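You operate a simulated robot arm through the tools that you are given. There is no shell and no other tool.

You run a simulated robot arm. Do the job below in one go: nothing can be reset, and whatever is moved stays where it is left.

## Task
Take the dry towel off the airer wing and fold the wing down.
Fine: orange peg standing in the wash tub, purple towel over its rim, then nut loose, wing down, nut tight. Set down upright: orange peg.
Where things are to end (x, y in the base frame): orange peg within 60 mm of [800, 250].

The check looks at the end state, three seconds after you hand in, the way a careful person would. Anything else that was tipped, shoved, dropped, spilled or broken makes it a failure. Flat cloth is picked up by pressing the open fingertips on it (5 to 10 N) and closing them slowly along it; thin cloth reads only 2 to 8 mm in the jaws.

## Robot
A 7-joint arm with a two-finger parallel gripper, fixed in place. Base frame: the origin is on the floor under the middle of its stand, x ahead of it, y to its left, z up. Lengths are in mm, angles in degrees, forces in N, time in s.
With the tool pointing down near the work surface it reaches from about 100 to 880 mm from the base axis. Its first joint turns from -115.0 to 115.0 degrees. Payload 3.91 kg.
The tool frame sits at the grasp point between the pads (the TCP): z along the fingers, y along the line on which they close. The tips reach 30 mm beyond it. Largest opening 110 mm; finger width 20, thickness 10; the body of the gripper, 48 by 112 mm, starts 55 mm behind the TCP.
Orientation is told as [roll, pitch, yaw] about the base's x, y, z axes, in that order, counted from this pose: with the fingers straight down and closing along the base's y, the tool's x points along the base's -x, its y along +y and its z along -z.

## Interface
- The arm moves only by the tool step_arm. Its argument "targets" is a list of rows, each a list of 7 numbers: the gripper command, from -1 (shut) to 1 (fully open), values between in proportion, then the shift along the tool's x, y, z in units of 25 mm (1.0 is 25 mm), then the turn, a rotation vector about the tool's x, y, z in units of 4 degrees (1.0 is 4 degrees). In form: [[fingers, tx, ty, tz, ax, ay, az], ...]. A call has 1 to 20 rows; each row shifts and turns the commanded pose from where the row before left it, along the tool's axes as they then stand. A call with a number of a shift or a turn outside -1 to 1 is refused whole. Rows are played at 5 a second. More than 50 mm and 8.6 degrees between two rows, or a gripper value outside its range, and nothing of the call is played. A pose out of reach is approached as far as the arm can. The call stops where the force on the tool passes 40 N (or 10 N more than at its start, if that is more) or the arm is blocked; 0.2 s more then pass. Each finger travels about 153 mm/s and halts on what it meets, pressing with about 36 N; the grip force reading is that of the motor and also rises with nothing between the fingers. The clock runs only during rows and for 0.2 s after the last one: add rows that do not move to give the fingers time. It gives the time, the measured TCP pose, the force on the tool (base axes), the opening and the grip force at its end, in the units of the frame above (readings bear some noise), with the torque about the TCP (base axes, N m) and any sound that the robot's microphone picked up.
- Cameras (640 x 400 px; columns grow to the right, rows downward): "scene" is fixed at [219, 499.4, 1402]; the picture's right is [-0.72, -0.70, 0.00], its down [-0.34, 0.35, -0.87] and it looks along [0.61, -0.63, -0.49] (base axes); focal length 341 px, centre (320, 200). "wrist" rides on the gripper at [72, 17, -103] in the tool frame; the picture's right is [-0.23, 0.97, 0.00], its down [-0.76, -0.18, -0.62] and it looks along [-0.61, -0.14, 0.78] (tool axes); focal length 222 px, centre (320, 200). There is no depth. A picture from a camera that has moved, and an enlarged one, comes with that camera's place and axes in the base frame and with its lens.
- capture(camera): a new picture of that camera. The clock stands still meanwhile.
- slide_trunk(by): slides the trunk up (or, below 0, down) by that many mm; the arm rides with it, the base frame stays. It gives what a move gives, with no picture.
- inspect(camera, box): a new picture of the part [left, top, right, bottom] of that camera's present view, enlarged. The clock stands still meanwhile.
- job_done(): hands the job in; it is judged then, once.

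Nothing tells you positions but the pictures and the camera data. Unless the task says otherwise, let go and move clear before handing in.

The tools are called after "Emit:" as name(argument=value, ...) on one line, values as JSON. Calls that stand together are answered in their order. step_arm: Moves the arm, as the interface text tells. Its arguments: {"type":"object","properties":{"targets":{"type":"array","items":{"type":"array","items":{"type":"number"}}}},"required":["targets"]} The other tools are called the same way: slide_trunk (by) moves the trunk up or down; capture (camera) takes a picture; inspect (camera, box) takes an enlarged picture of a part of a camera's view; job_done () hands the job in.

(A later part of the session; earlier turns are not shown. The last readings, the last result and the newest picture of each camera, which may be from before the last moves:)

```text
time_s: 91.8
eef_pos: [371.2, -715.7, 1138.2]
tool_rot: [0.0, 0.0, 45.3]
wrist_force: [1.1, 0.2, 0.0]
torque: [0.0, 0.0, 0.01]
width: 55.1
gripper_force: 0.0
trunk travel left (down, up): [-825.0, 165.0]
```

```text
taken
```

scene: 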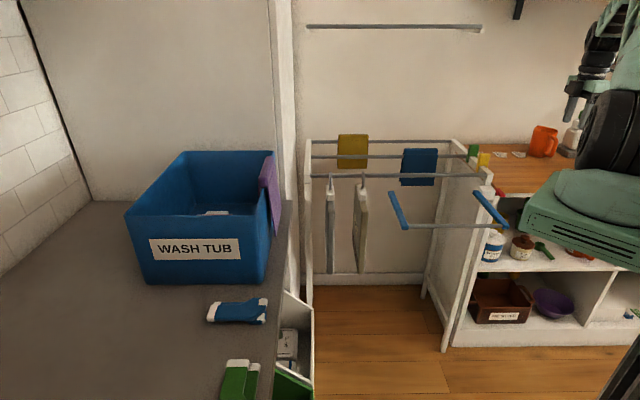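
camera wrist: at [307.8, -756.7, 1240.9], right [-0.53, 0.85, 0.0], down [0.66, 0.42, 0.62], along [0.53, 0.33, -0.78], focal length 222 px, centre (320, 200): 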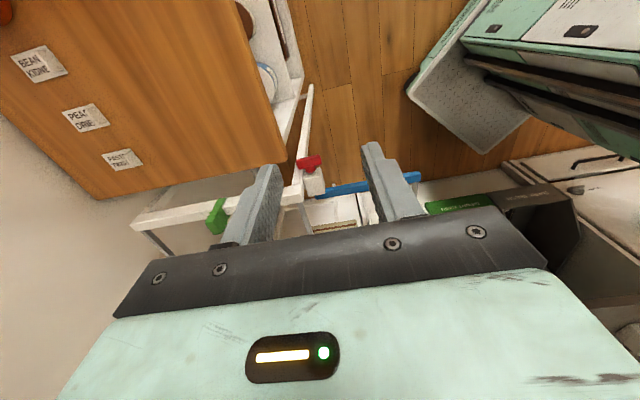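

Emit:
inspect(camera="wrist", box=[230, 80, 350, 200])

Emit:
inspect(camera="wrist", box=[100, 120, 340, 270])

Emit:
inspect(camera="wrist", box=[285, 140, 345, 200])

```text
3.33 times, centred on (290, 140) of wrist
camera zoom: at [307.8, -756.7, 1240.9], right [-0.53, 0.85, 0.0], down [0.66, 0.42, 0.62], along [0.53, 0.33, -0.78], focal length 740 px, centre (420, 400)
```

zoom: 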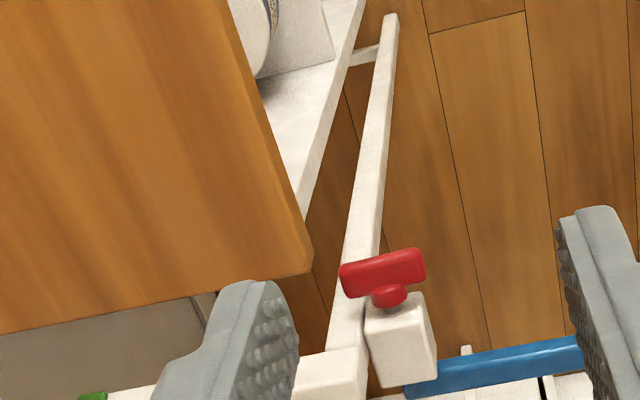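

```text
2.67 times, centred on (220, 195) of wrist
camera zoom: at [307.8, -756.7, 1240.9], right [-0.53, 0.85, 0.0], down [0.66, 0.42, 0.62], along [0.53, 0.33, -0.78], focal length 592 px, centre (587, 213)
```

zoom: 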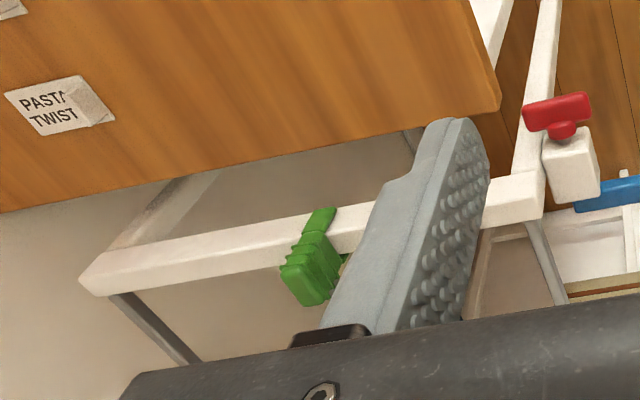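

```text
6.67 times, centred on (315, 170) of wrist
camera zoom: at [307.8, -756.7, 1240.9], right [-0.53, 0.85, 0.0], down [0.66, 0.42, 0.62], along [0.53, 0.33, -0.78], focal length 1481 px, centre (353, 400)
```

zoom: 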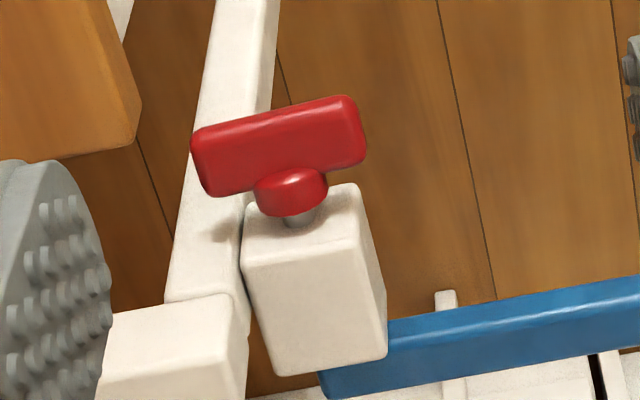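

I've worked out the layout: bar about 48 mm long centred at (494, -664, 857), pivot block beside it, and the wood shelf top corner 45 mm behind it at z≈840. I'll go above the bar, fingers closing along its length, and check alignment.

Emit:
step_arm(targets=[[0.15, -0.823, -0.339, 0, 0, 0, 0], [0.15, -0.823, -0.339, 0, 0, 0, 0], [0.15, -0.823, -0.339, 0, 0, 0, 0], [0.15, -0.823, -0.339, 0, 0, 0, 0], [0.15, -0.823, -0.339, 0, 0, 0, 0], [0.15, -0.823, -0.339, 0, 0, 0, 0], [0.15, 0, 0, 0.9, 0, 0, 0], [0.15, 0, 0, 0.9, 0, 0, 0], [0.15, 0, 0, 0.9, 0, 0, 0], [0.15, 0, 0, 0.9, 0, 0, 0], [0.15, 0, 0, 0.9, 0, 0, 0], [0.15, 0, 0, 0, 0, 0, 0]])

Emit:
capture(camera="wrist")

Emit:
inspect(camera="scene", box=[430, 100, 560, 220])

```text
time_s: 94.4
eef_pos: [496.8, -666.0, 1024.4]
tool_rot: [0.0, 0.0, 45.3]
wrist_force: [0.2, -0.2, -0.2]
torque: [-0.01, 0.0, 0.05]
width: 63.6
gripper_force: 0.1
trunk travel left (down, up): [-825.0, 165.0]
```

```text
taken
camera wrist: at [432.8, -707.1, 1127.3], right [-0.53, 0.85, 0.0], down [0.66, 0.42, 0.62], along [0.53, 0.33, -0.78], focal length 222 px, centre (320, 200)
```

wrist: 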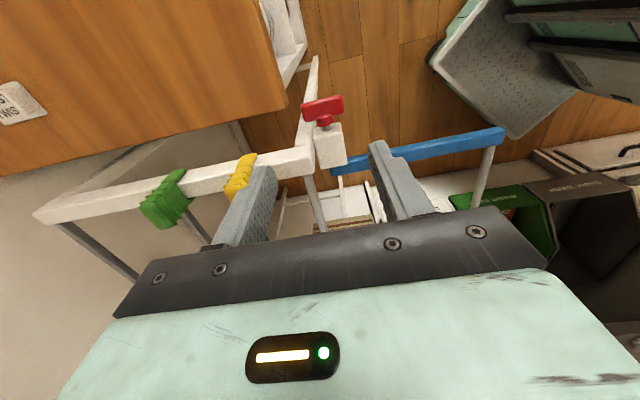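

```text
3.33 times, centred on (495, 160) of scene
camera zoom: at [219.0, 499.4, 1402.0], right [-0.72, -0.7, 0.0], down [-0.34, 0.35, -0.87], along [0.61, -0.63, -0.49], focal length 1136 px, centre (-263, 333)
```

zoom: 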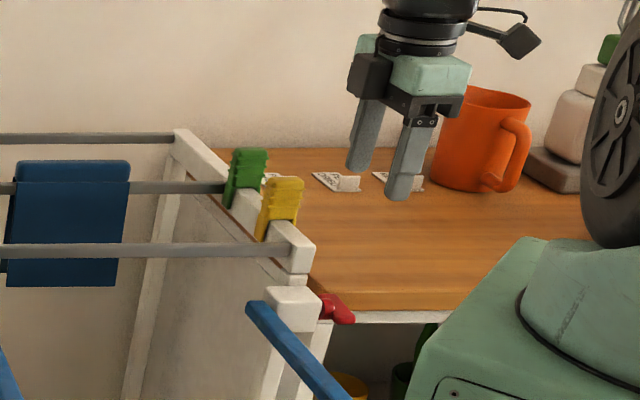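

Let me enlarge the nut in this nearer view and refine its position.

Emit:
inspect(camera="wrist", box=[285, 75, 365, 155])

Emit:
inspect(camera="wrist", box=[200, 80, 360, 220])

```text
5.00 times, centred on (325, 115) of wrist
camera zoom: at [432.8, -707.1, 1127.3], right [-0.53, 0.85, 0.0], down [0.66, 0.42, 0.62], along [0.53, 0.33, -0.78], focal length 1111 px, centre (295, 625)
```

zoom: 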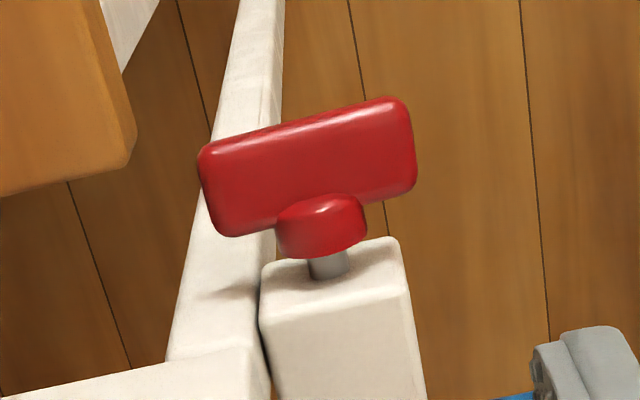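

```text
2.86 times, centred on (280, 150) of wrist
camera zoom: at [432.8, -707.1, 1127.3], right [-0.53, 0.85, 0.0], down [0.66, 0.42, 0.62], along [0.53, 0.33, -0.78], focal length 635 px, centre (434, 343)
```

zoom: 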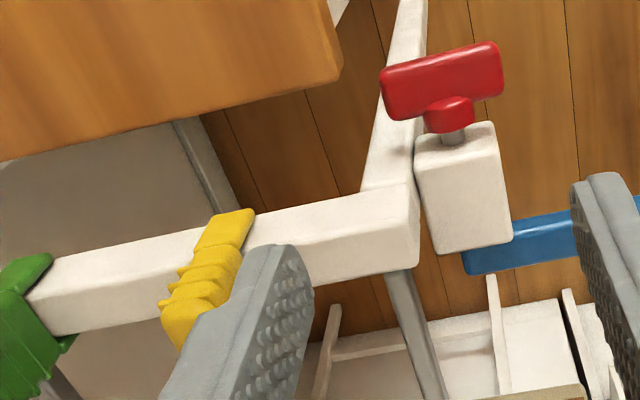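

The side rail's top is at about z≈905 and sits beside the bar, so a vertical approach is clear. I'll correct the centring by a few mm, narrow the opening a little and descend to just above the bar.

Emit:
step_arm(targets=[[0.06, -0.14, 0.1, 0, 0, 0, 0], [0.06, 0, 0, 0.8, 0, 0, 0], [0.06, 0, 0, 0.8, 0, 0, 0], [0.06, 0, 0, 0.8, 0, 0, 0], [0.06, 0, 0, 0.8, 0, 0, 0], [0.06, 0, 0, 0.6, 0, 0, 0], [0.06, 0, 0, 0.6, 0, 0, 0], [0.06, 0, 0, 0, 0, 0, 0]])

Emit:
capture(camera="wrist")

Emit:
inspect(camera="wrist", box=[230, 90, 410, 240])

Emit:
inspect(camera="scene", box=[460, 130, 540, 220])

```text
time_s: 96.2
eef_pos: [495.9, -662.6, 915.1]
tool_rot: [0.0, 0.0, 45.4]
wrist_force: [1.3, -0.5, 0.0]
torque: [-0.01, 0.01, 0.0]
width: 58.4
gripper_force: 0.0
trunk travel left (down, up): [-825.0, 165.0]
```

```text
taken
camera wrist: at [432.3, -702.8, 1019.6], right [-0.53, 0.85, 0.0], down [0.66, 0.42, 0.62], along [0.53, 0.33, -0.78], focal length 222 px, centre (320, 200)
```

wrist: 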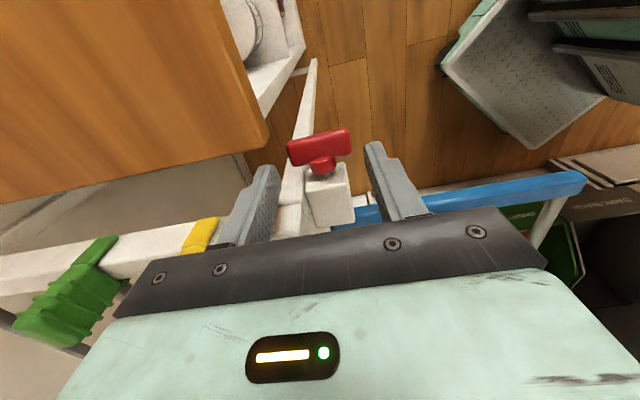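

```text
2.67 times, centred on (320, 165) of wrist
camera zoom: at [432.3, -702.8, 1019.6], right [-0.53, 0.85, 0.0], down [0.66, 0.42, 0.62], along [0.53, 0.33, -0.78], focal length 592 px, centre (320, 293)
```

zoom: 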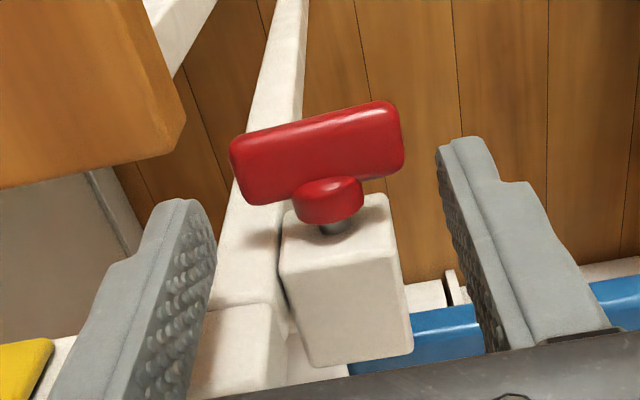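

```text
4.44 times, centred on (500, 175) of scene
camera zoom: at [219.0, 499.4, 1402.0], right [-0.72, -0.7, 0.0], down [-0.34, 0.35, -0.87], along [0.61, -0.63, -0.49], focal length 1515 px, centre (-480, 311)
```

zoom: 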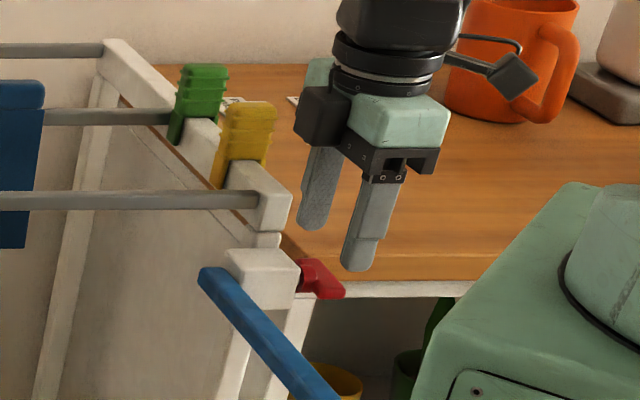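

Alignment over the bar is within a millimetre. I'll descend so the fingertips flank the bar's ends just above the shelf-top level, then close gently.

Emit:
step_arm(targets=[[0.06, 0, 0, 0.57, 0, 0, 0], [0.06, 0, 0, 0.57, 0, 0, 0], [0.06, 0, 0, 0.57, 0, 0, 0], [0.06, 0, 0, 0, 0, 0, 0]])

Emit:
step_arm(targets=[[0, 0, 0, 0, 0, 0, 0], [-0.06, 0, 0, 0, 0, 0, 0], [-0.1, 0, 0, 0, 0, 0, 0], [-0.14, 0, 0, 0, 0, 0, 0], [-0.2, 0, 0, 0, 0, 0, 0], [-0.3, 0, 0, 0, 0, 0, 0]])

Emit:
capture(camera="wrist")

Emit:
inspect(camera="scene", box=[470, 150, 530, 210])

```text
time_s: 97.2
eef_pos: [496.1, -661.9, 871.7]
tool_rot: [0.0, 0.0, 45.2]
wrist_force: [0.1, 0.0, -0.1]
torque: [-0.01, 0.03, 0.02]
width: 58.2
gripper_force: 0.1
trunk travel left (down, up): [-825.0, 165.0]
```

```text
time_s: 98.6
eef_pos: [497.1, -663.0, 872.5]
tool_rot: [-0.2, 0.0, 45.3]
wrist_force: [12.0, -12.6, -2.3]
torque: [-0.27, -0.06, -0.34]
width: 50.4
gripper_force: 45.4
trunk travel left (down, up): [-825.0, 165.0]
```

```text
taken
camera wrist: at [432.8, -703.5, 975.6], right [-0.53, 0.85, 0.0], down [0.66, 0.42, 0.62], along [0.53, 0.33, -0.78], focal length 222 px, centre (320, 200)
```

wrist: 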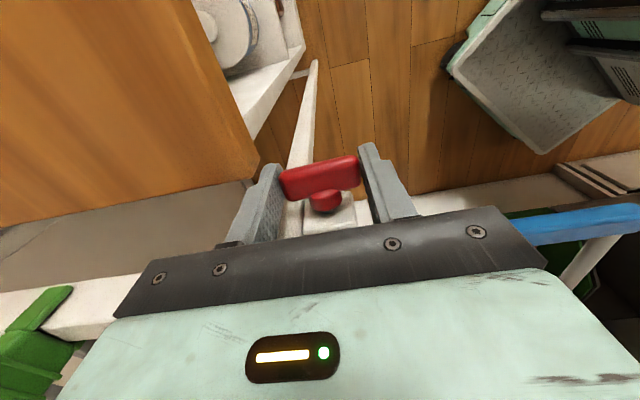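

```text
6.67 times, centred on (500, 180) of scene
camera zoom: at [219.0, 499.4, 1402.0], right [-0.72, -0.7, 0.0], down [-0.34, 0.35, -0.87], along [0.61, -0.63, -0.49], focal length 2272 px, centre (-880, 333)
```

zoom: 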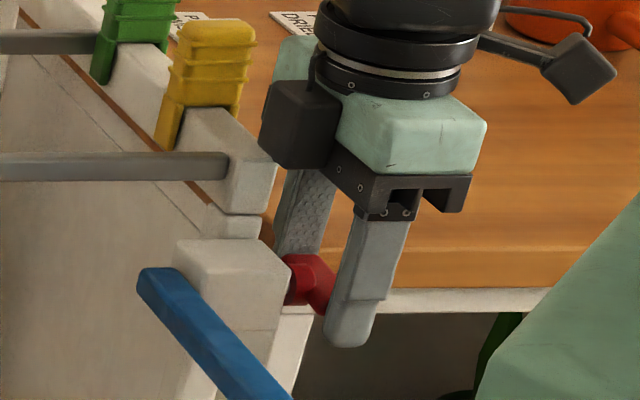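

Only the rear finger is pressing so far; I'll shift about a millimetre toward it to balance and then grip fully.

Emit:
step_arm(targets=[[-0.3, 0, -0.04, 0, 0, 0, 0], [-0.5, 0, 0, 0, 0, 0, 0], [-1, 0, 0, 0, 0, 0, 0], [-1, 0, 0, 0, 0, 0, 0]])

Emit:
inspect(camera="wrist", box=[230, 110, 430, 260])

```text
time_s: 99.6
eef_pos: [496.4, -664.2, 872.5]
tool_rot: [0.0, -0.1, 45.3]
wrist_force: [7.2, -16.4, 0.3]
torque: [0.0, -0.3, -0.24]
width: 50.4
gripper_force: 44.8
trunk travel left (down, up): [-825.0, 165.0]
```

```text
2.67 times, centred on (330, 185) of wrist
camera zoom: at [433.0, -703.5, 975.7], right [-0.53, 0.85, 0.0], down [0.66, 0.42, 0.62], along [0.53, 0.33, -0.78], focal length 592 px, centre (293, 240)
```

zoom: 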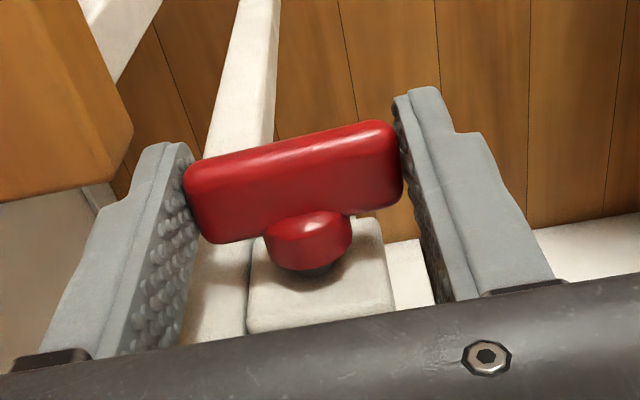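

Both fingers hold the bar ends. I'll take out the remaining side load, then start rotating a few degrees counter-clockwise (as seen from outside) to test loosening.

Emit:
step_arm(targets=[[-1, 0, -0.06, 0, 0, 0, 0], [-1, 0, 0, 0, 0, 0, 0]])

Emit:
step_arm(targets=[[-1, 0, 0.018, 0, 0.5, 0, 0], [-1, 0, 0.018, 0, 0.5, 0, 0], [-1, 0, 0.018, 0, 0.5, 0, 0], [-1, 0, 0.018, 0, 0.5, 0, 0], [-1, 0, 0, 0, 0, 0, 0]])

Emit:
inspect(camera="wrist", box=[230, 110, 430, 260])

```text
time_s: 100.2
eef_pos: [496.2, -661.4, 872.4]
tool_rot: [0.1, 0.0, 45.4]
wrist_force: [1.1, -10.0, 6.8]
torque: [-0.52, 0.42, -0.32]
width: 50.4
gripper_force: 45.2
trunk travel left (down, up): [-825.0, 165.0]
```

```text
time_s: 101.4
eef_pos: [496.0, -661.6, 872.4]
tool_rot: [-8.0, -0.1, 45.2]
wrist_force: [-7.2, -12.6, 6.3]
torque: [0.1, -0.21, 0.03]
width: 50.1
gripper_force: 45.1
trunk travel left (down, up): [-825.0, 165.0]
```

```text
2.67 times, centred on (330, 185) of wrist
camera zoom: at [421.7, -692.3, 972.1], right [-0.52, 0.84, -0.14], down [0.6, 0.48, 0.64], along [0.6, 0.26, -0.75], focal length 592 px, centre (293, 240)
```

zoom: 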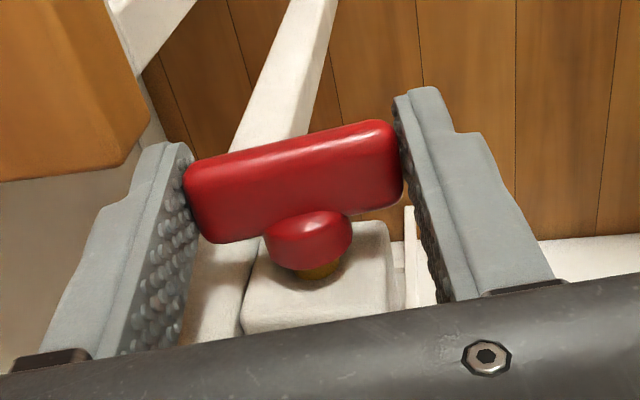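

The nut turns with the hand, and a gold band is appearing on the shaft. Continuing the turn in moderate steps while watching forces.

Emit:
step_arm(targets=[[-1, 0, 0.029, 0, 0.8, 0, 0], [-1, 0, 0.029, 0, 0.8, 0, 0], [-1, 0, 0.029, 0, 0.8, 0, 0], [-1, 0, 0.029, 0, 0.8, 0, 0], [-1, 0, 0.029, 0, 0.8, 0, 0], [-1, 0, 0, 0, 0, 0, 0]])

Emit:
inspect(camera="wrist", box=[230, 110, 430, 260])

Emit:
inspect(camera="scene", box=[470, 150, 530, 210])

```text
time_s: 102.8
eef_pos: [493.2, -659.7, 871.4]
tool_rot: [-24.1, 0.0, 45.1]
wrist_force: [-4.2, -16.6, 5.9]
torque: [-0.18, -0.02, -0.51]
width: 50.2
gripper_force: 44.9
trunk travel left (down, up): [-825.0, 165.0]
```

```text
2.67 times, centred on (330, 185) of wrist
camera zoom: at [400.6, -671.3, 958.5], right [-0.47, 0.79, -0.4], down [0.47, 0.61, 0.64], along [0.75, 0.12, -0.66], focal length 592 px, centre (293, 240)
```

zoom: 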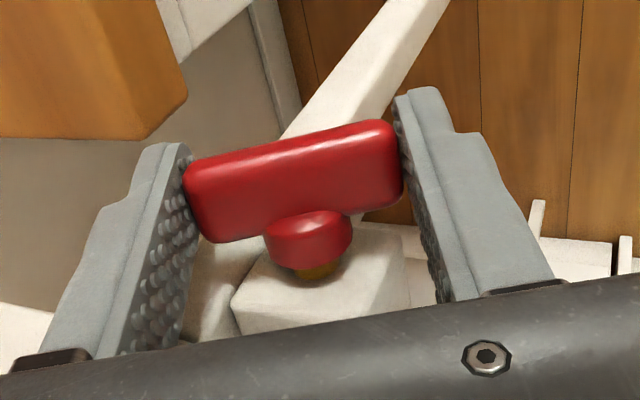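

```text
6.67 times, centred on (500, 180) of scene
camera zoom: at [219.0, 499.4, 1402.0], right [-0.72, -0.7, 0.0], down [-0.34, 0.35, -0.87], along [0.61, -0.63, -0.49], focal length 2272 px, centre (-880, 333)
```

zoom: 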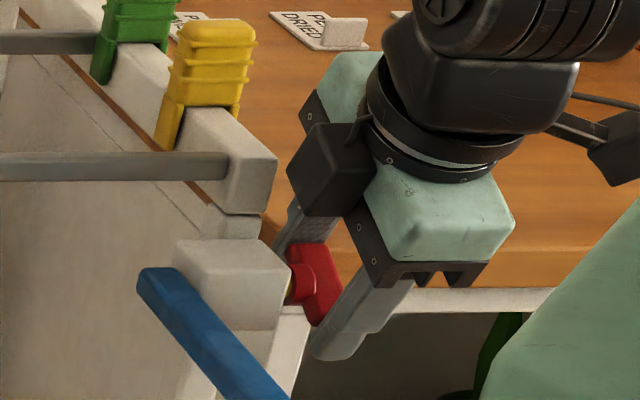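

The nut is following; about 24° so far and the wing still holds level. I'll continue turning.

Emit:
step_arm(targets=[[-1, 0, 0.029, 0, 0.8, 0, 0], [-1, 0, 0.029, 0, 0.8, 0, 0], [-1, 0, 0.029, 0, 0.8, 0, 0], [-1, 0, 0.029, 0, 0.8, 0, 0], [-1, 0, 0.029, 0, 0.8, 0, 0], [-1, 0, 0.029, 0, 0.8, 0, 0], [-1, 0, 0, 0, 0, 0, 0]])

Emit:
inspect(camera="wrist", box=[230, 110, 430, 260])

Emit:
inspect(camera="scene", box=[380, 130, 540, 260])

```text
time_s: 104.4
eef_pos: [491.3, -657.1, 868.9]
tool_rot: [-43.3, 0.1, 45.3]
wrist_force: [-5.3, -17.4, -2.5]
torque: [-0.37, 0.26, -0.61]
width: 50.2
gripper_force: 45.0
trunk travel left (down, up): [-825.0, 165.0]
```

```text
2.67 times, centred on (330, 185) of wrist
camera zoom: at [380.2, -650.9, 932.7], right [-0.34, 0.66, -0.67], down [0.33, 0.75, 0.58], along [0.88, -0.02, -0.47], focal length 592 px, centre (293, 240)
```

zoom: 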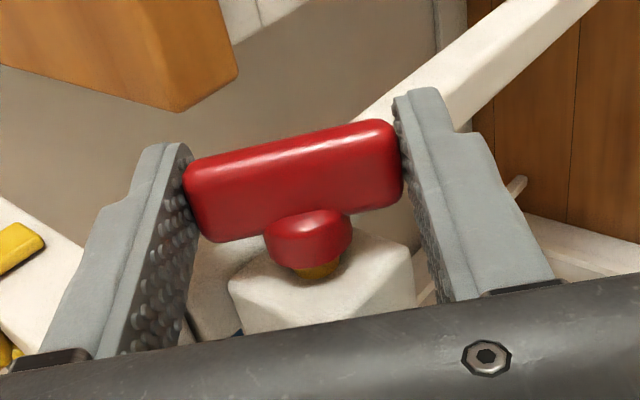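

```text
3.08 times, centred on (460, 195) of scene
camera zoom: at [219.0, 499.4, 1402.0], right [-0.72, -0.7, 0.0], down [-0.34, 0.35, -0.87], along [0.61, -0.63, -0.49], focal length 1049 px, centre (-111, 215)
```

zoom: 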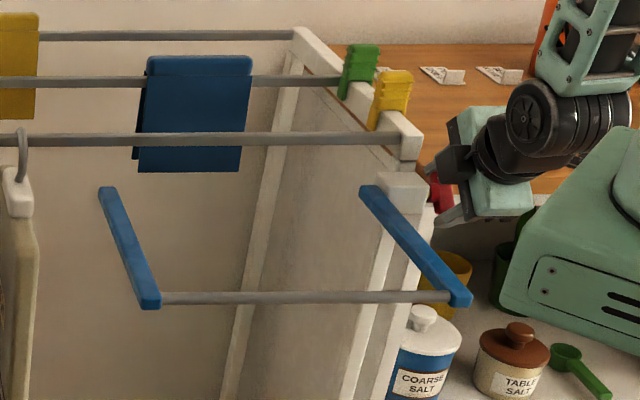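

Around 43° now, with steady forces and the wing still level. I'll continue toward roughly 80°.

Emit:
step_arm(targets=[[-1, 0, 0.029, 0, 0.8, 0, 0], [-1, 0, 0.029, 0, 0.8, 0, 0], [-1, 0, 0.029, 0, 0.8, 0, 0], [-1, 0, 0.029, 0, 0.8, 0, 0], [-1, 0, 0.029, 0, 0.8, 0, 0], [-1, 0, 0.029, 0, 0.8, 0, 0], [-1, 0, 0, 0, 0, 0, 0]])

Emit:
step_arm(targets=[[-1, 0, 0.029, 0, 0.8, 0, 0], [-1, 0, 0.029, 0, 0.8, 0, 0], [-1, 0, 0.029, 0, 0.8, 0, 0], [-1, 0, 0.029, 0, 0.8, 0, 0], [-1, 0, 0.029, 0, 0.8, 0, 0], [-1, 0, 0.029, 0, 0.8, 0, 0], [-1, 0, 0, 0, 0, 0, 0]])

Emit:
capture(camera="wrist")

Emit:
inspect(camera="scene", box=[380, 130, 540, 260])

```text
time_s: 106.0
eef_pos: [490.1, -656.0, 865.6]
tool_rot: [-62.4, 0.0, 45.2]
wrist_force: [-7.1, -16.8, -6.2]
torque: [0.03, 0.05, -0.59]
width: 50.5
gripper_force: 44.7
trunk travel left (down, up): [-825.0, 165.0]
```

```text
time_s: 107.6
eef_pos: [487.8, -653.4, 862.1]
tool_rot: [-81.7, 0.0, 45.3]
wrist_force: [-6.0, -13.7, -6.9]
torque: [-0.05, 0.2, -0.03]
width: 50.1
gripper_force: 45.2
trunk travel left (down, up): [-825.0, 165.0]
```

```text
taken
camera wrist: at [362.1, -632.8, 860.2], right [0.06, 0.26, -0.96], down [0.12, 0.96, 0.27], along [0.99, -0.13, 0.03], focal length 222 px, centre (320, 200)
```

wrist: 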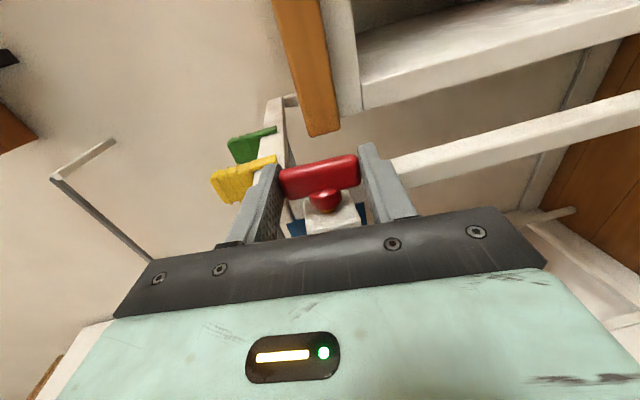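

```text
3.08 times, centred on (460, 195) of scene
camera zoom: at [219.0, 499.4, 1402.0], right [-0.72, -0.7, 0.0], down [-0.34, 0.35, -0.87], along [0.61, -0.63, -0.49], focal length 1049 px, centre (-111, 215)
```

zoom: 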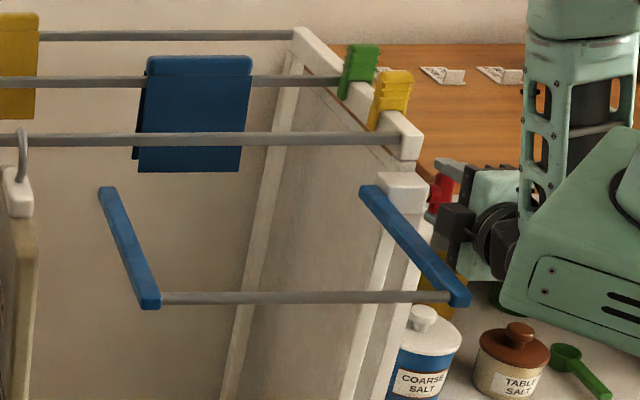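

The nut has turned about 82° and the wing still holds level. I'll let go of the nut, back straight out toward the robot side, and look at its state.

Emit:
step_arm(targets=[[-0.08, 0, 0, 0, 0, 0, 0], [0, 0, 0, 0, 0, 0, 0], [0.1, 0, 0, 0, 0, 0, 0], [0.15, 0, 0, 0, 0, 0, 0], [0.15, 0, 0, 0, 0, 0, 0]])

Emit:
step_arm(targets=[[0.15, 0, 0, -0.5, 0, 0, 0], [0.15, 0, 0, -0.8, 0, 0, 0], [0.15, 0, 0, -0.8, 0, 0, 0], [0.15, 0, 0, -0.8, 0, 0, 0], [0.15, 0, 0, -0.8, 0, 0, 0], [0.15, 0, 0, 0, 0, 0, 0]])

Emit:
capture(camera="wrist")

Emit:
inspect(camera="scene", box=[380, 130, 540, 260])

```text
time_s: 108.8
eef_pos: [488.8, -653.0, 861.8]
tool_rot: [-81.6, 0.0, 45.4]
wrist_force: [0.0, -0.4, 0.1]
torque: [-0.02, -0.01, -0.01]
width: 63.2
gripper_force: 0.1
trunk travel left (down, up): [-825.0, 165.0]
```

```text
time_s: 110.2
eef_pos: [423.3, -587.5, 877.4]
tool_rot: [-81.6, 0.0, 45.4]
wrist_force: [-0.8, -0.1, 0.5]
torque: [0.03, 0.0, -0.04]
width: 63.3
gripper_force: 0.1
trunk travel left (down, up): [-825.0, 165.0]
```

```text
taken
camera wrist: at [297.0, -567.5, 876.3], right [0.06, 0.26, -0.96], down [0.12, 0.96, 0.27], along [0.99, -0.13, 0.03], focal length 222 px, centre (320, 200)
```

wrist: 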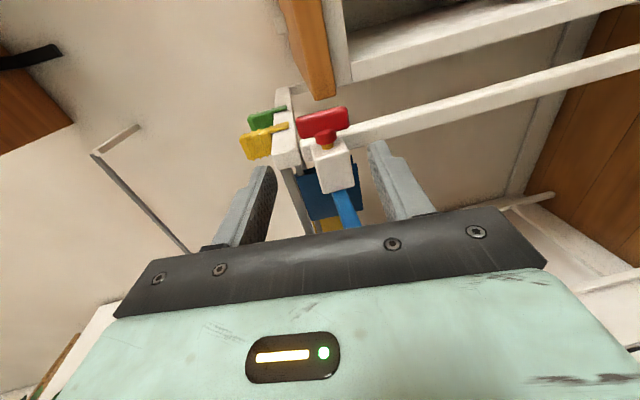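

```text
3.08 times, centred on (460, 195) of scene
camera zoom: at [219.0, 499.4, 1402.0], right [-0.72, -0.7, 0.0], down [-0.34, 0.35, -0.87], along [0.61, -0.63, -0.49], focal length 1049 px, centre (-111, 215)
```

zoom: 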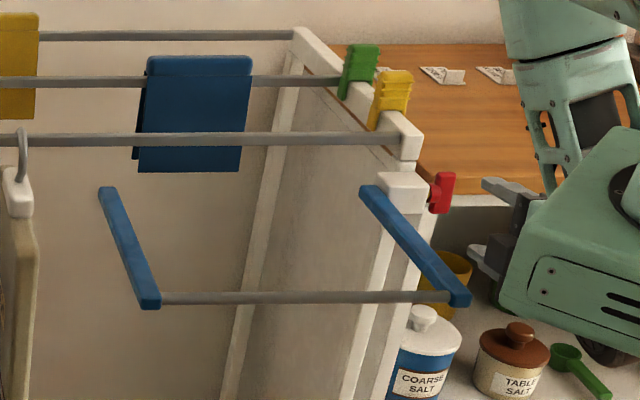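

The bar now stands vertical, and the shaft shows gold. I'll zoom in on it.

Emit:
inspect(camera="wrist", box=[280, 90, 380, 190])

Emit:
inspect(camera="scene", box=[470, 165, 510, 205])

```text
4.00 times, centred on (330, 140) of wrist
camera zoom: at [297.0, -567.5, 876.3], right [0.06, 0.26, -0.96], down [0.12, 0.96, 0.27], along [0.99, -0.13, 0.03], focal length 888 px, centre (280, 440)
```

zoom: 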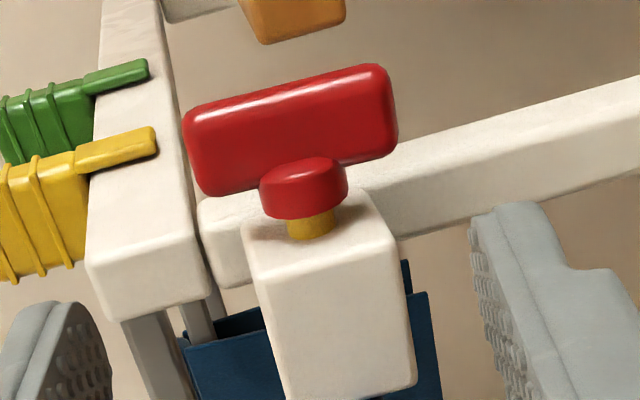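

```text
10.00 times, centred on (490, 185) of scene
camera zoom: at [219.0, 499.4, 1402.0], right [-0.72, -0.7, 0.0], down [-0.34, 0.35, -0.87], along [0.61, -0.63, -0.49], focal length 3408 px, centre (-1380, 350)
```

zoom: 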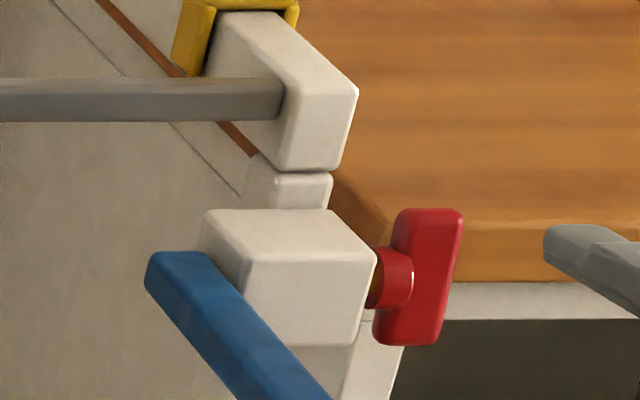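

The gold stud suggests the nut is now loose. I'll go up and over to the middle of the wing's rod, hand tilted 45° from the robot side, so I can cage the rod between the fingers and swing the wing down under control.

Emit:
step_arm(targets=[[0.15, 0, -0.87, -0.129, 0, 0, 0], [0.15, 0, -0.87, -0.129, 0, 0, 0], [0.15, 0, -0.87, -0.129, 0, 0, 0], [0.15, 0, -0.87, -0.129, 0, 0, 0], [0.15, 0, -0.87, -0.129, 0, 0, 0], [0.15, 0, 0, 0, -0.915, 0, 0], [0.15, 0, 0, 0, -0.915, 0, 0], [0.15, 0, 0, 0, -0.915, 0, 0], [0.15, 0, 0, 0, -0.915, 0, 0], [0.15, 0, 0, 0, -0.915, 0, 0], [0.15, 0, 0, 0, -0.915, 0, 0], [0.15, 0, 0, 0, -0.915, 0, 0], [0.15, 0, 0, 0, -0.915, 0, 0], [0.15, 0, 0, 0, -0.915, 0, 0], [0.15, 0, 0, 0, -0.915, 0, 0]])

Emit:
step_arm(targets=[[0, -0.857, 0.4486, -0.4486, 0, 0, 0], [0, -0.857, 0.4486, -0.4486, 0, 0, 0], [0, -0.857, 0.4486, -0.4486, 0, 0, 0], [0, -0.857, 0.4486, -0.4486, 0, 0, 0], [0, -0.857, 0.4486, -0.4486, 0, 0, 0], [0, -0.857, 0.4486, -0.4486, 0, 0, 0], [0, -0.857, 0.4486, -0.4486, 0, 0, 0], [0, -0.857, 0.4486, -0.4486, 0, 0, 0], [0, -0.857, 0.4486, -0.4486, 0, 0, 0], [0, -0.857, 0.4486, -0.4486, 0, 0, 0]])

Emit:
capture(camera="wrist")

Emit:
capture(camera="scene")

```text
time_s: 113.4
eef_pos: [424.0, -588.6, 986.4]
tool_rot: [-44.9, -0.1, 45.3]
wrist_force: [1.2, 0.1, -0.8]
torque: [-0.02, 0.0, 0.0]
width: 63.4
gripper_force: 0.1
trunk travel left (down, up): [-825.0, 165.0]
```

```text
time_s: 115.6
eef_pos: [499.7, -378.0, 950.2]
tool_rot: [-45.0, 0.0, 45.3]
wrist_force: [-0.1, 0.1, 0.0]
torque: [-0.01, 0.02, 0.07]
width: 55.2
gripper_force: 0.0
out of reach, approached as far as the arm can: row 6, 7, 8, 9, 10
trunk travel left (down, up): [-825.0, 165.0]
```

```text
taken
camera wrist: at [386.9, -371.0, 1009.7], right [-0.33, 0.65, -0.69], down [0.31, 0.76, 0.57], along [0.89, -0.03, -0.45], focal length 222 px, centre (320, 200)
```

wrist: 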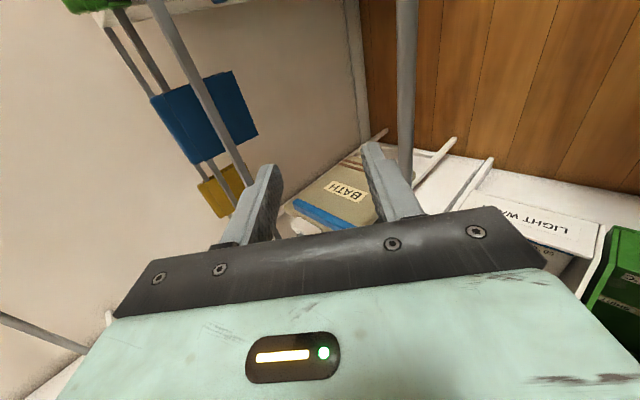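

```text
taken
```

scene: 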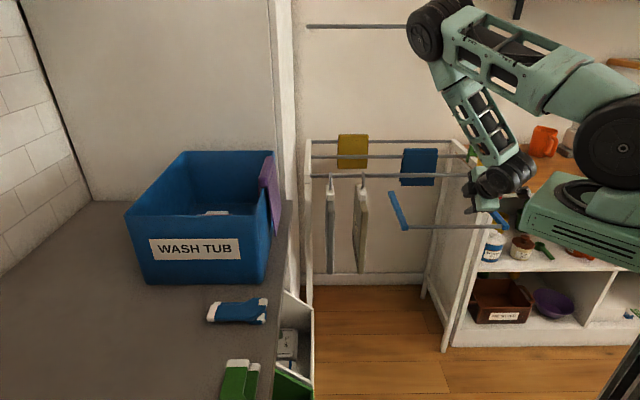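

The arm couldn't retract that far in this tilt; it is now hovering above the rod. I'll send a still row to see where the command stands, before turning back to vertical.

Emit:
step_arm(targets=[[0, 0, 0, 0, 0, 0, 0]])

Emit:
step_arm(targets=[[0, 0, 0, 0, -0.5, 0, 0], [0, 0, 0, 0, -0.9, 0, 0]])

```text
time_s: 116.0
eef_pos: [498.7, -378.0, 948.1]
tool_rot: [-45.1, 0.0, 45.3]
wrist_force: [0.5, -0.1, -0.1]
torque: [0.04, -0.05, 0.01]
width: 54.9
gripper_force: 0.1
trunk travel left (down, up): [-825.0, 165.0]
```

```text
time_s: 116.6
eef_pos: [499.7, -378.8, 947.2]
tool_rot: [-39.3, 0.0, 45.3]
wrist_force: [-0.2, -0.6, 0.8]
torque: [-0.02, 0.0, -0.01]
width: 55.0
gripper_force: 0.1
trunk travel left (down, up): [-825.0, 165.0]
```

Commands restart from the actual pose, good. I'll return the hand to vertical above the rod and check alignment for gripping the rod from above.

Emit:
step_arm(targets=[[0, 0, 0, 0, -0.983, 0, 0], [0, 0, 0, 0, -0.983, 0, 0], [0, 0, 0, 0, -0.983, 0, 0], [0, 0, 0, 0, -0.983, 0, 0], [0, 0, 0, 0, -0.983, 0, 0], [0, 0, 0, 0, -0.983, 0, 0], [0, 0, 0, 0, -0.983, 0, 0], [0, 0, 0, 0, -0.983, 0, 0], [0, 0, 0, 0, -0.983, 0, 0], [0, 0, 0, 0, -0.983, 0, 0], [0, 0, 0, 0, 0, 0, 0]])

Emit:
capture(camera="wrist")

Emit:
inspect(camera="scene", box=[380, 130, 530, 260])

```text
time_s: 119.0
eef_pos: [503.9, -377.5, 949.8]
tool_rot: [0.0, 0.0, 45.3]
wrist_force: [0.2, 0.4, 0.2]
torque: [-0.01, -0.04, -0.01]
width: 55.1
gripper_force: 0.1
trunk travel left (down, up): [-825.0, 165.0]
```

```text
taken
camera wrist: at [439.8, -418.6, 1052.1], right [-0.53, 0.85, 0.0], down [0.66, 0.42, 0.62], along [0.53, 0.33, -0.78], focal length 222 px, centre (320, 200)
```

wrist: 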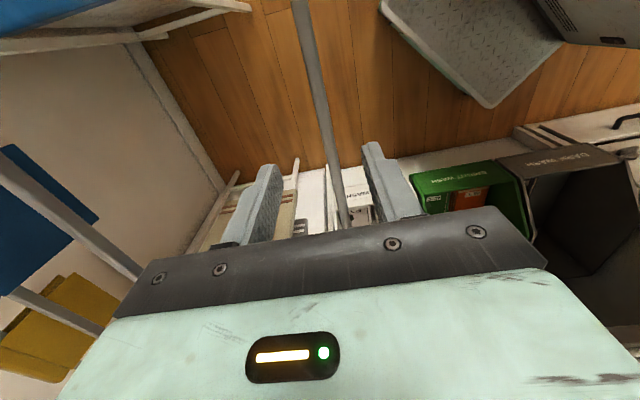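

```text
3.08 times, centred on (455, 195) of scene
camera zoom: at [219.0, 499.4, 1402.0], right [-0.72, -0.7, 0.0], down [-0.34, 0.35, -0.87], along [0.61, -0.63, -0.49], focal length 1049 px, centre (-95, 215)
```

zoom: 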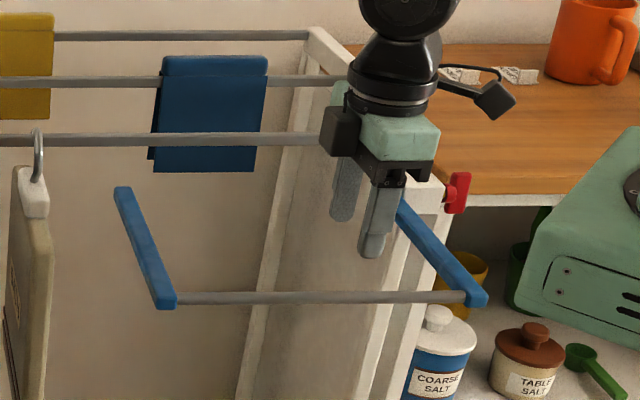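

The rod is about 4 mm off and 1.8° rotated relative to the hand. I'll correct, then descend around the rod and grip it lightly.

Emit:
step_arm(targets=[[0, 0, 0.16, 0, 0, 0, 0.42], [0, 0, 0, 0.6, 0, 0, 0], [0, 0, 0, 0.6, 0, 0, 0], [0, 0, 0, 0.6, 0, 0, 0], [0, 0, 0, 0.6, 0, 0, 0], [0, 0, 0, 0.6, 0, 0, 0], [0, 0, 0, 0.6, 0, 0, 0], [0, 0, 0, 0, 0, 0, 0]])

Emit:
capture(camera="wrist")

Emit:
inspect(camera="scene", box=[420, 160, 500, 250])

```text
time_s: 120.8
eef_pos: [501.1, -373.0, 857.6]
tool_rot: [-0.2, 0.0, 43.6]
wrist_force: [-0.2, -0.4, -0.4]
torque: [0.01, 0.0, 0.0]
width: 54.9
gripper_force: 0.0
trunk travel left (down, up): [-825.0, 165.0]
```

```text
taken
camera wrist: at [435.1, -412.6, 961.3], right [-0.51, 0.86, 0.0], down [0.67, 0.4, 0.62], along [0.54, 0.32, -0.78], focal length 222 px, centre (320, 200)
```

wrist: 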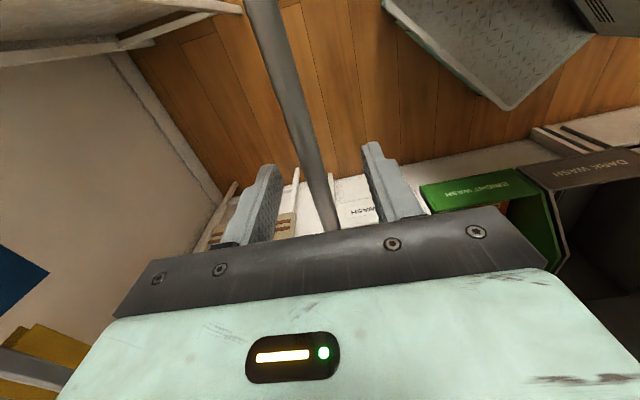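

```text
4.44 times, centred on (460, 205) of scene
camera zoom: at [219.0, 499.4, 1402.0], right [-0.72, -0.7, 0.0], down [-0.34, 0.35, -0.87], along [0.61, -0.63, -0.49], focal length 1515 px, centre (-302, 178)
```

zoom: 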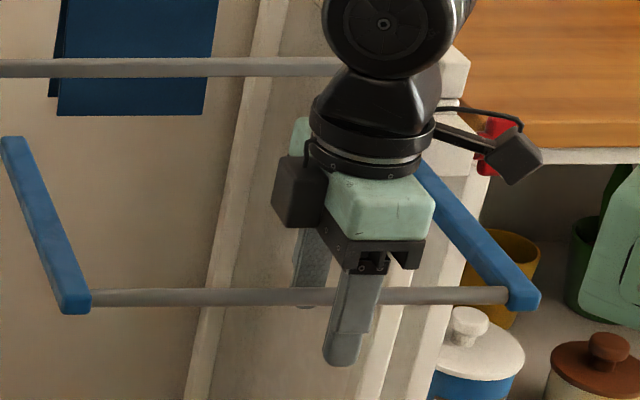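

The rod runs centred between the fingers. Closing on it gradually.

Emit:
step_arm(targets=[[-0.4, 0, 0, 0, 0, 0, 0], [-0.65, 0, 0, 0, 0, 0, 0], [-0.75, 0, 0, 0, 0, 0, 0], [-0.85, 0, 0, 0, 0, 0, 0], [-1, 0, 0, 0, 0, 0, 0], [-1, 0, 0, 0, 0, 0, 0]])

```text
time_s: 122.2
eef_pos: [500.0, -374.0, 858.3]
tool_rot: [-0.1, 0.0, 43.7]
wrist_force: [0.6, -1.3, -0.4]
torque: [-0.06, 0.09, 0.94]
width: 11.4
gripper_force: 45.2
trunk travel left (down, up): [-825.0, 165.0]
```

The rod is gripped (11.4 mm). I'll relieve the small twist and test pressing down a few millimetres.

Emit:
step_arm(targets=[[-1, 0, 0, 0, 0, 0, -0.12], [-1, 0, 0, 0.1, 0, 0, 0], [-1, 0, 0, 0.1, 0, 0, 0], [-1, 0, 0, 0, 0, 0, 0]])

```text
time_s: 123.2
eef_pos: [500.4, -372.9, 853.0]
tool_rot: [-0.1, 0.1, 44.2]
wrist_force: [1.7, 1.1, 0.3]
torque: [-0.23, 0.19, 0.62]
width: 11.7
gripper_force: 45.1
trunk travel left (down, up): [-825.0, 165.0]
```

Almost no resistance — the wing seems free. I'll go a bit further along the arc and confirm by picture.

Emit:
step_arm(targets=[[-1, 0, -0.01, 0.3, 0, 0, 0], [-1, 0, -0.02, 0.3, 0, 0, 0], [-1, 0, -0.03, 0.3, 0, 0, 0], [-1, 0, -0.05, 0.3, 0, 0, 0], [-1, 0, 0, 0, 0, 0, 0]])

Emit:
inspect(camera="scene", box=[380, 130, 530, 260])

```text
time_s: 124.4
eef_pos: [502.7, -375.6, 822.7]
tool_rot: [0.0, 0.0, 44.0]
wrist_force: [-4.3, 0.8, -1.8]
torque: [-0.12, 0.18, 0.65]
width: 11.6
gripper_force: 44.8
trunk travel left (down, up): [-825.0, 165.0]
```

```text
3.08 times, centred on (455, 195) of scene
camera zoom: at [219.0, 499.4, 1402.0], right [-0.72, -0.7, 0.0], down [-0.34, 0.35, -0.87], along [0.61, -0.63, -0.49], focal length 1049 px, centre (-95, 215)
```

zoom: 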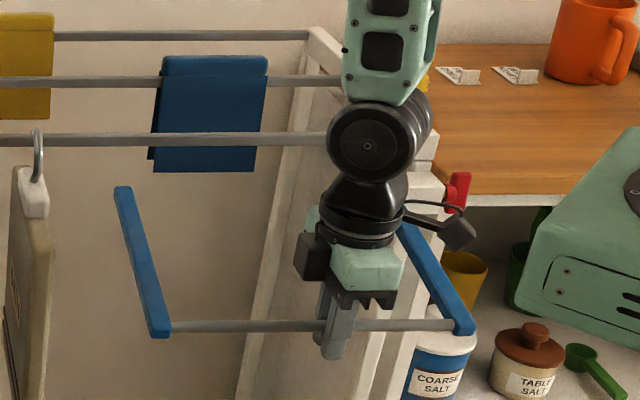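

The wing swings down with the hand and nut stays put. I'll continue along the 200 mm arc in small steps.

Emit:
step_arm(targets=[[-1, 0, -0.118, 0.546, 0, 0, 0], [-1, 0, -0.156, 0.536, 0, 0, 0], [-1, 0, -0.193, 0.524, 0, 0, 0], [-1, 0, 0, 0, 0, 0, 0]])

Emit:
step_arm(targets=[[-1, 0, -0.229, 0.509, 0, 0, 0], [-1, 0, -0.264, 0.492, 0, 0, 0], [-1, 0, 0, 0, 0, 0, 0]])

Emit:
inspect(camera="scene", box=[380, 130, 530, 280])

```text
time_s: 125.4
eef_pos: [510.1, -385.6, 783.6]
tool_rot: [-0.2, -0.2, 44.2]
wrist_force: [2.5, 5.5, -2.1]
torque: [0.3, -0.3, 0.61]
width: 11.4
gripper_force: 45.4
trunk travel left (down, up): [-825.0, 165.0]
```

```text
time_s: 126.2
eef_pos: [519.4, -393.1, 759.2]
tool_rot: [-0.1, -0.1, 44.2]
wrist_force: [2.4, 3.5, -1.7]
torque: [0.13, -0.15, 0.66]
width: 11.7
gripper_force: 45.4
trunk travel left (down, up): [-825.0, 165.0]
```

```text
2.67 times, centred on (455, 205) of scene
camera zoom: at [219.0, 499.4, 1402.0], right [-0.72, -0.7, 0.0], down [-0.34, 0.35, -0.87], along [0.61, -0.63, -0.49], focal length 909 px, centre (-40, 187)
```

zoom: 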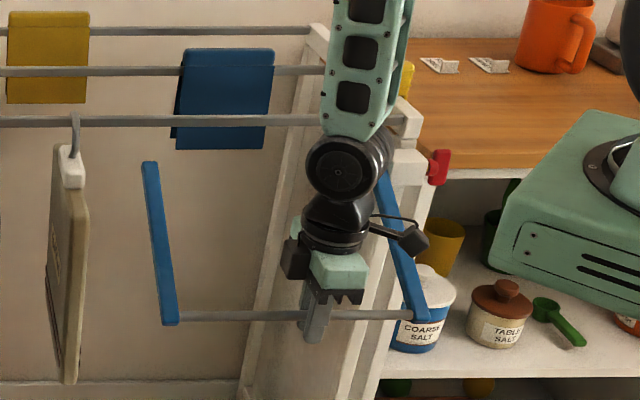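

About 30° down with only a few newtons. I'll continue and start tilting the hand about the rod so its body stays clear of the airer's upper rails.

Emit:
step_arm(targets=[[-1, 0, -0.294, 0.475, 0.75, 0, 0], [-1, 0, -0.302, 0.47, 0.75, 0, 0], [-1, 0, -0.31, 0.465, 0.75, 0, 0], [-1, 0, -0.318, 0.459, 0.75, 0, 0], [-1, 0, 0, 0, 0, 0, 0]])

Emit:
inspect(camera="scene", box=[380, 130, 530, 290])

```text
time_s: 127.4
eef_pos: [543.1, -417.3, 716.4]
tool_rot: [-12.1, 0.0, 44.1]
wrist_force: [7.5, -0.6, 3.9]
torque: [0.13, -0.18, 0.68]
width: 11.7
gripper_force: 44.7
trunk travel left (down, up): [-825.0, 165.0]
```

```text
2.50 times, centred on (455, 210) of scene
camera zoom: at [219.0, 499.4, 1402.0], right [-0.72, -0.7, 0.0], down [-0.34, 0.35, -0.87], along [0.61, -0.63, -0.49], focal length 852 px, centre (-18, 175)
```

zoom: 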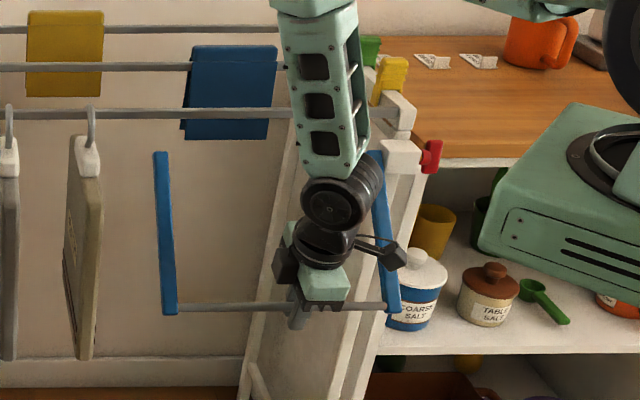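

Halfway (≈45°), forces small. Next segment with a bit more tilt.

Emit:
step_arm(targets=[[-1, 0, -0.322, 0.456, 0.9, 0, 0], [-1, 0, -0.325, 0.454, 0.9, 0, 0], [-1, 0, -0.328, 0.452, 0.9, 0, 0], [-1, 0, -0.331, 0.45, 0.9, 0, 0], [-1, 0, 0, 0, 0, 0, 0]])

Emit:
inspect(camera="scene", box=[380, 130, 530, 290])

Emit:
capture(camera="wrist")

```text
time_s: 128.6
eef_pos: [574.4, -450.5, 684.0]
tool_rot: [-26.6, -0.1, 44.2]
wrist_force: [18.1, 9.0, 11.2]
torque: [-0.31, 0.34, 0.32]
width: 11.7
gripper_force: 44.4
trunk travel left (down, up): [-825.0, 165.0]
```

```text
2.50 times, centred on (455, 210) of scene
camera zoom: at [219.0, 499.4, 1402.0], right [-0.72, -0.7, 0.0], down [-0.34, 0.35, -0.87], along [0.61, -0.63, -0.49], focal length 852 px, centre (-18, 175)
```

zoom: 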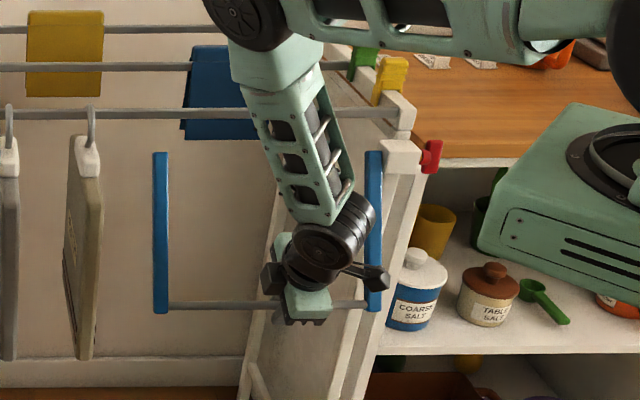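

```text
taken
camera wrist: at [479.9, -457.5, 767.8], right [-0.44, 0.78, -0.44], down [0.46, 0.62, 0.64], along [0.77, 0.08, -0.63], focal length 222 px, centre (320, 200)
```

wrist: 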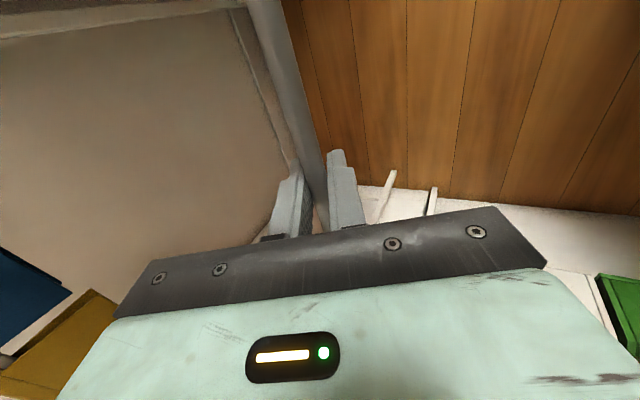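

A sideways load along the rod has built up from slight misalignment; I'll relieve it by shifting 2 mm along the rod, then continue.

Emit:
step_arm(targets=[[-1, -0.08, 0, 0, 0, 0, 0], [-1, 0, 0, 0, 0, 0, 0]])

Emit:
step_arm(targets=[[-1, -0.012, -0.328, 0.452, 0.9, 0, 0], [-1, -0.012, -0.331, 0.449, 0.9, 0, 0], [-1, 0, 0, 0, 0, 0, 0]])

```text
time_s: 129.2
eef_pos: [574.6, -450.0, 682.2]
tool_rot: [-26.6, 0.0, 44.1]
wrist_force: [14.0, -0.8, 17.2]
torque: [0.25, -0.21, 0.84]
width: 11.5
gripper_force: 44.6
trunk travel left (down, up): [-825.0, 165.0]
```

```text
time_s: 130.0
eef_pos: [593.6, -468.1, 671.8]
tool_rot: [-34.0, 0.0, 44.0]
wrist_force: [11.5, -3.9, 29.8]
torque: [-0.19, 0.19, 0.5]
width: 12.0
gripper_force: 44.9
trunk travel left (down, up): [-825.0, 165.0]
```

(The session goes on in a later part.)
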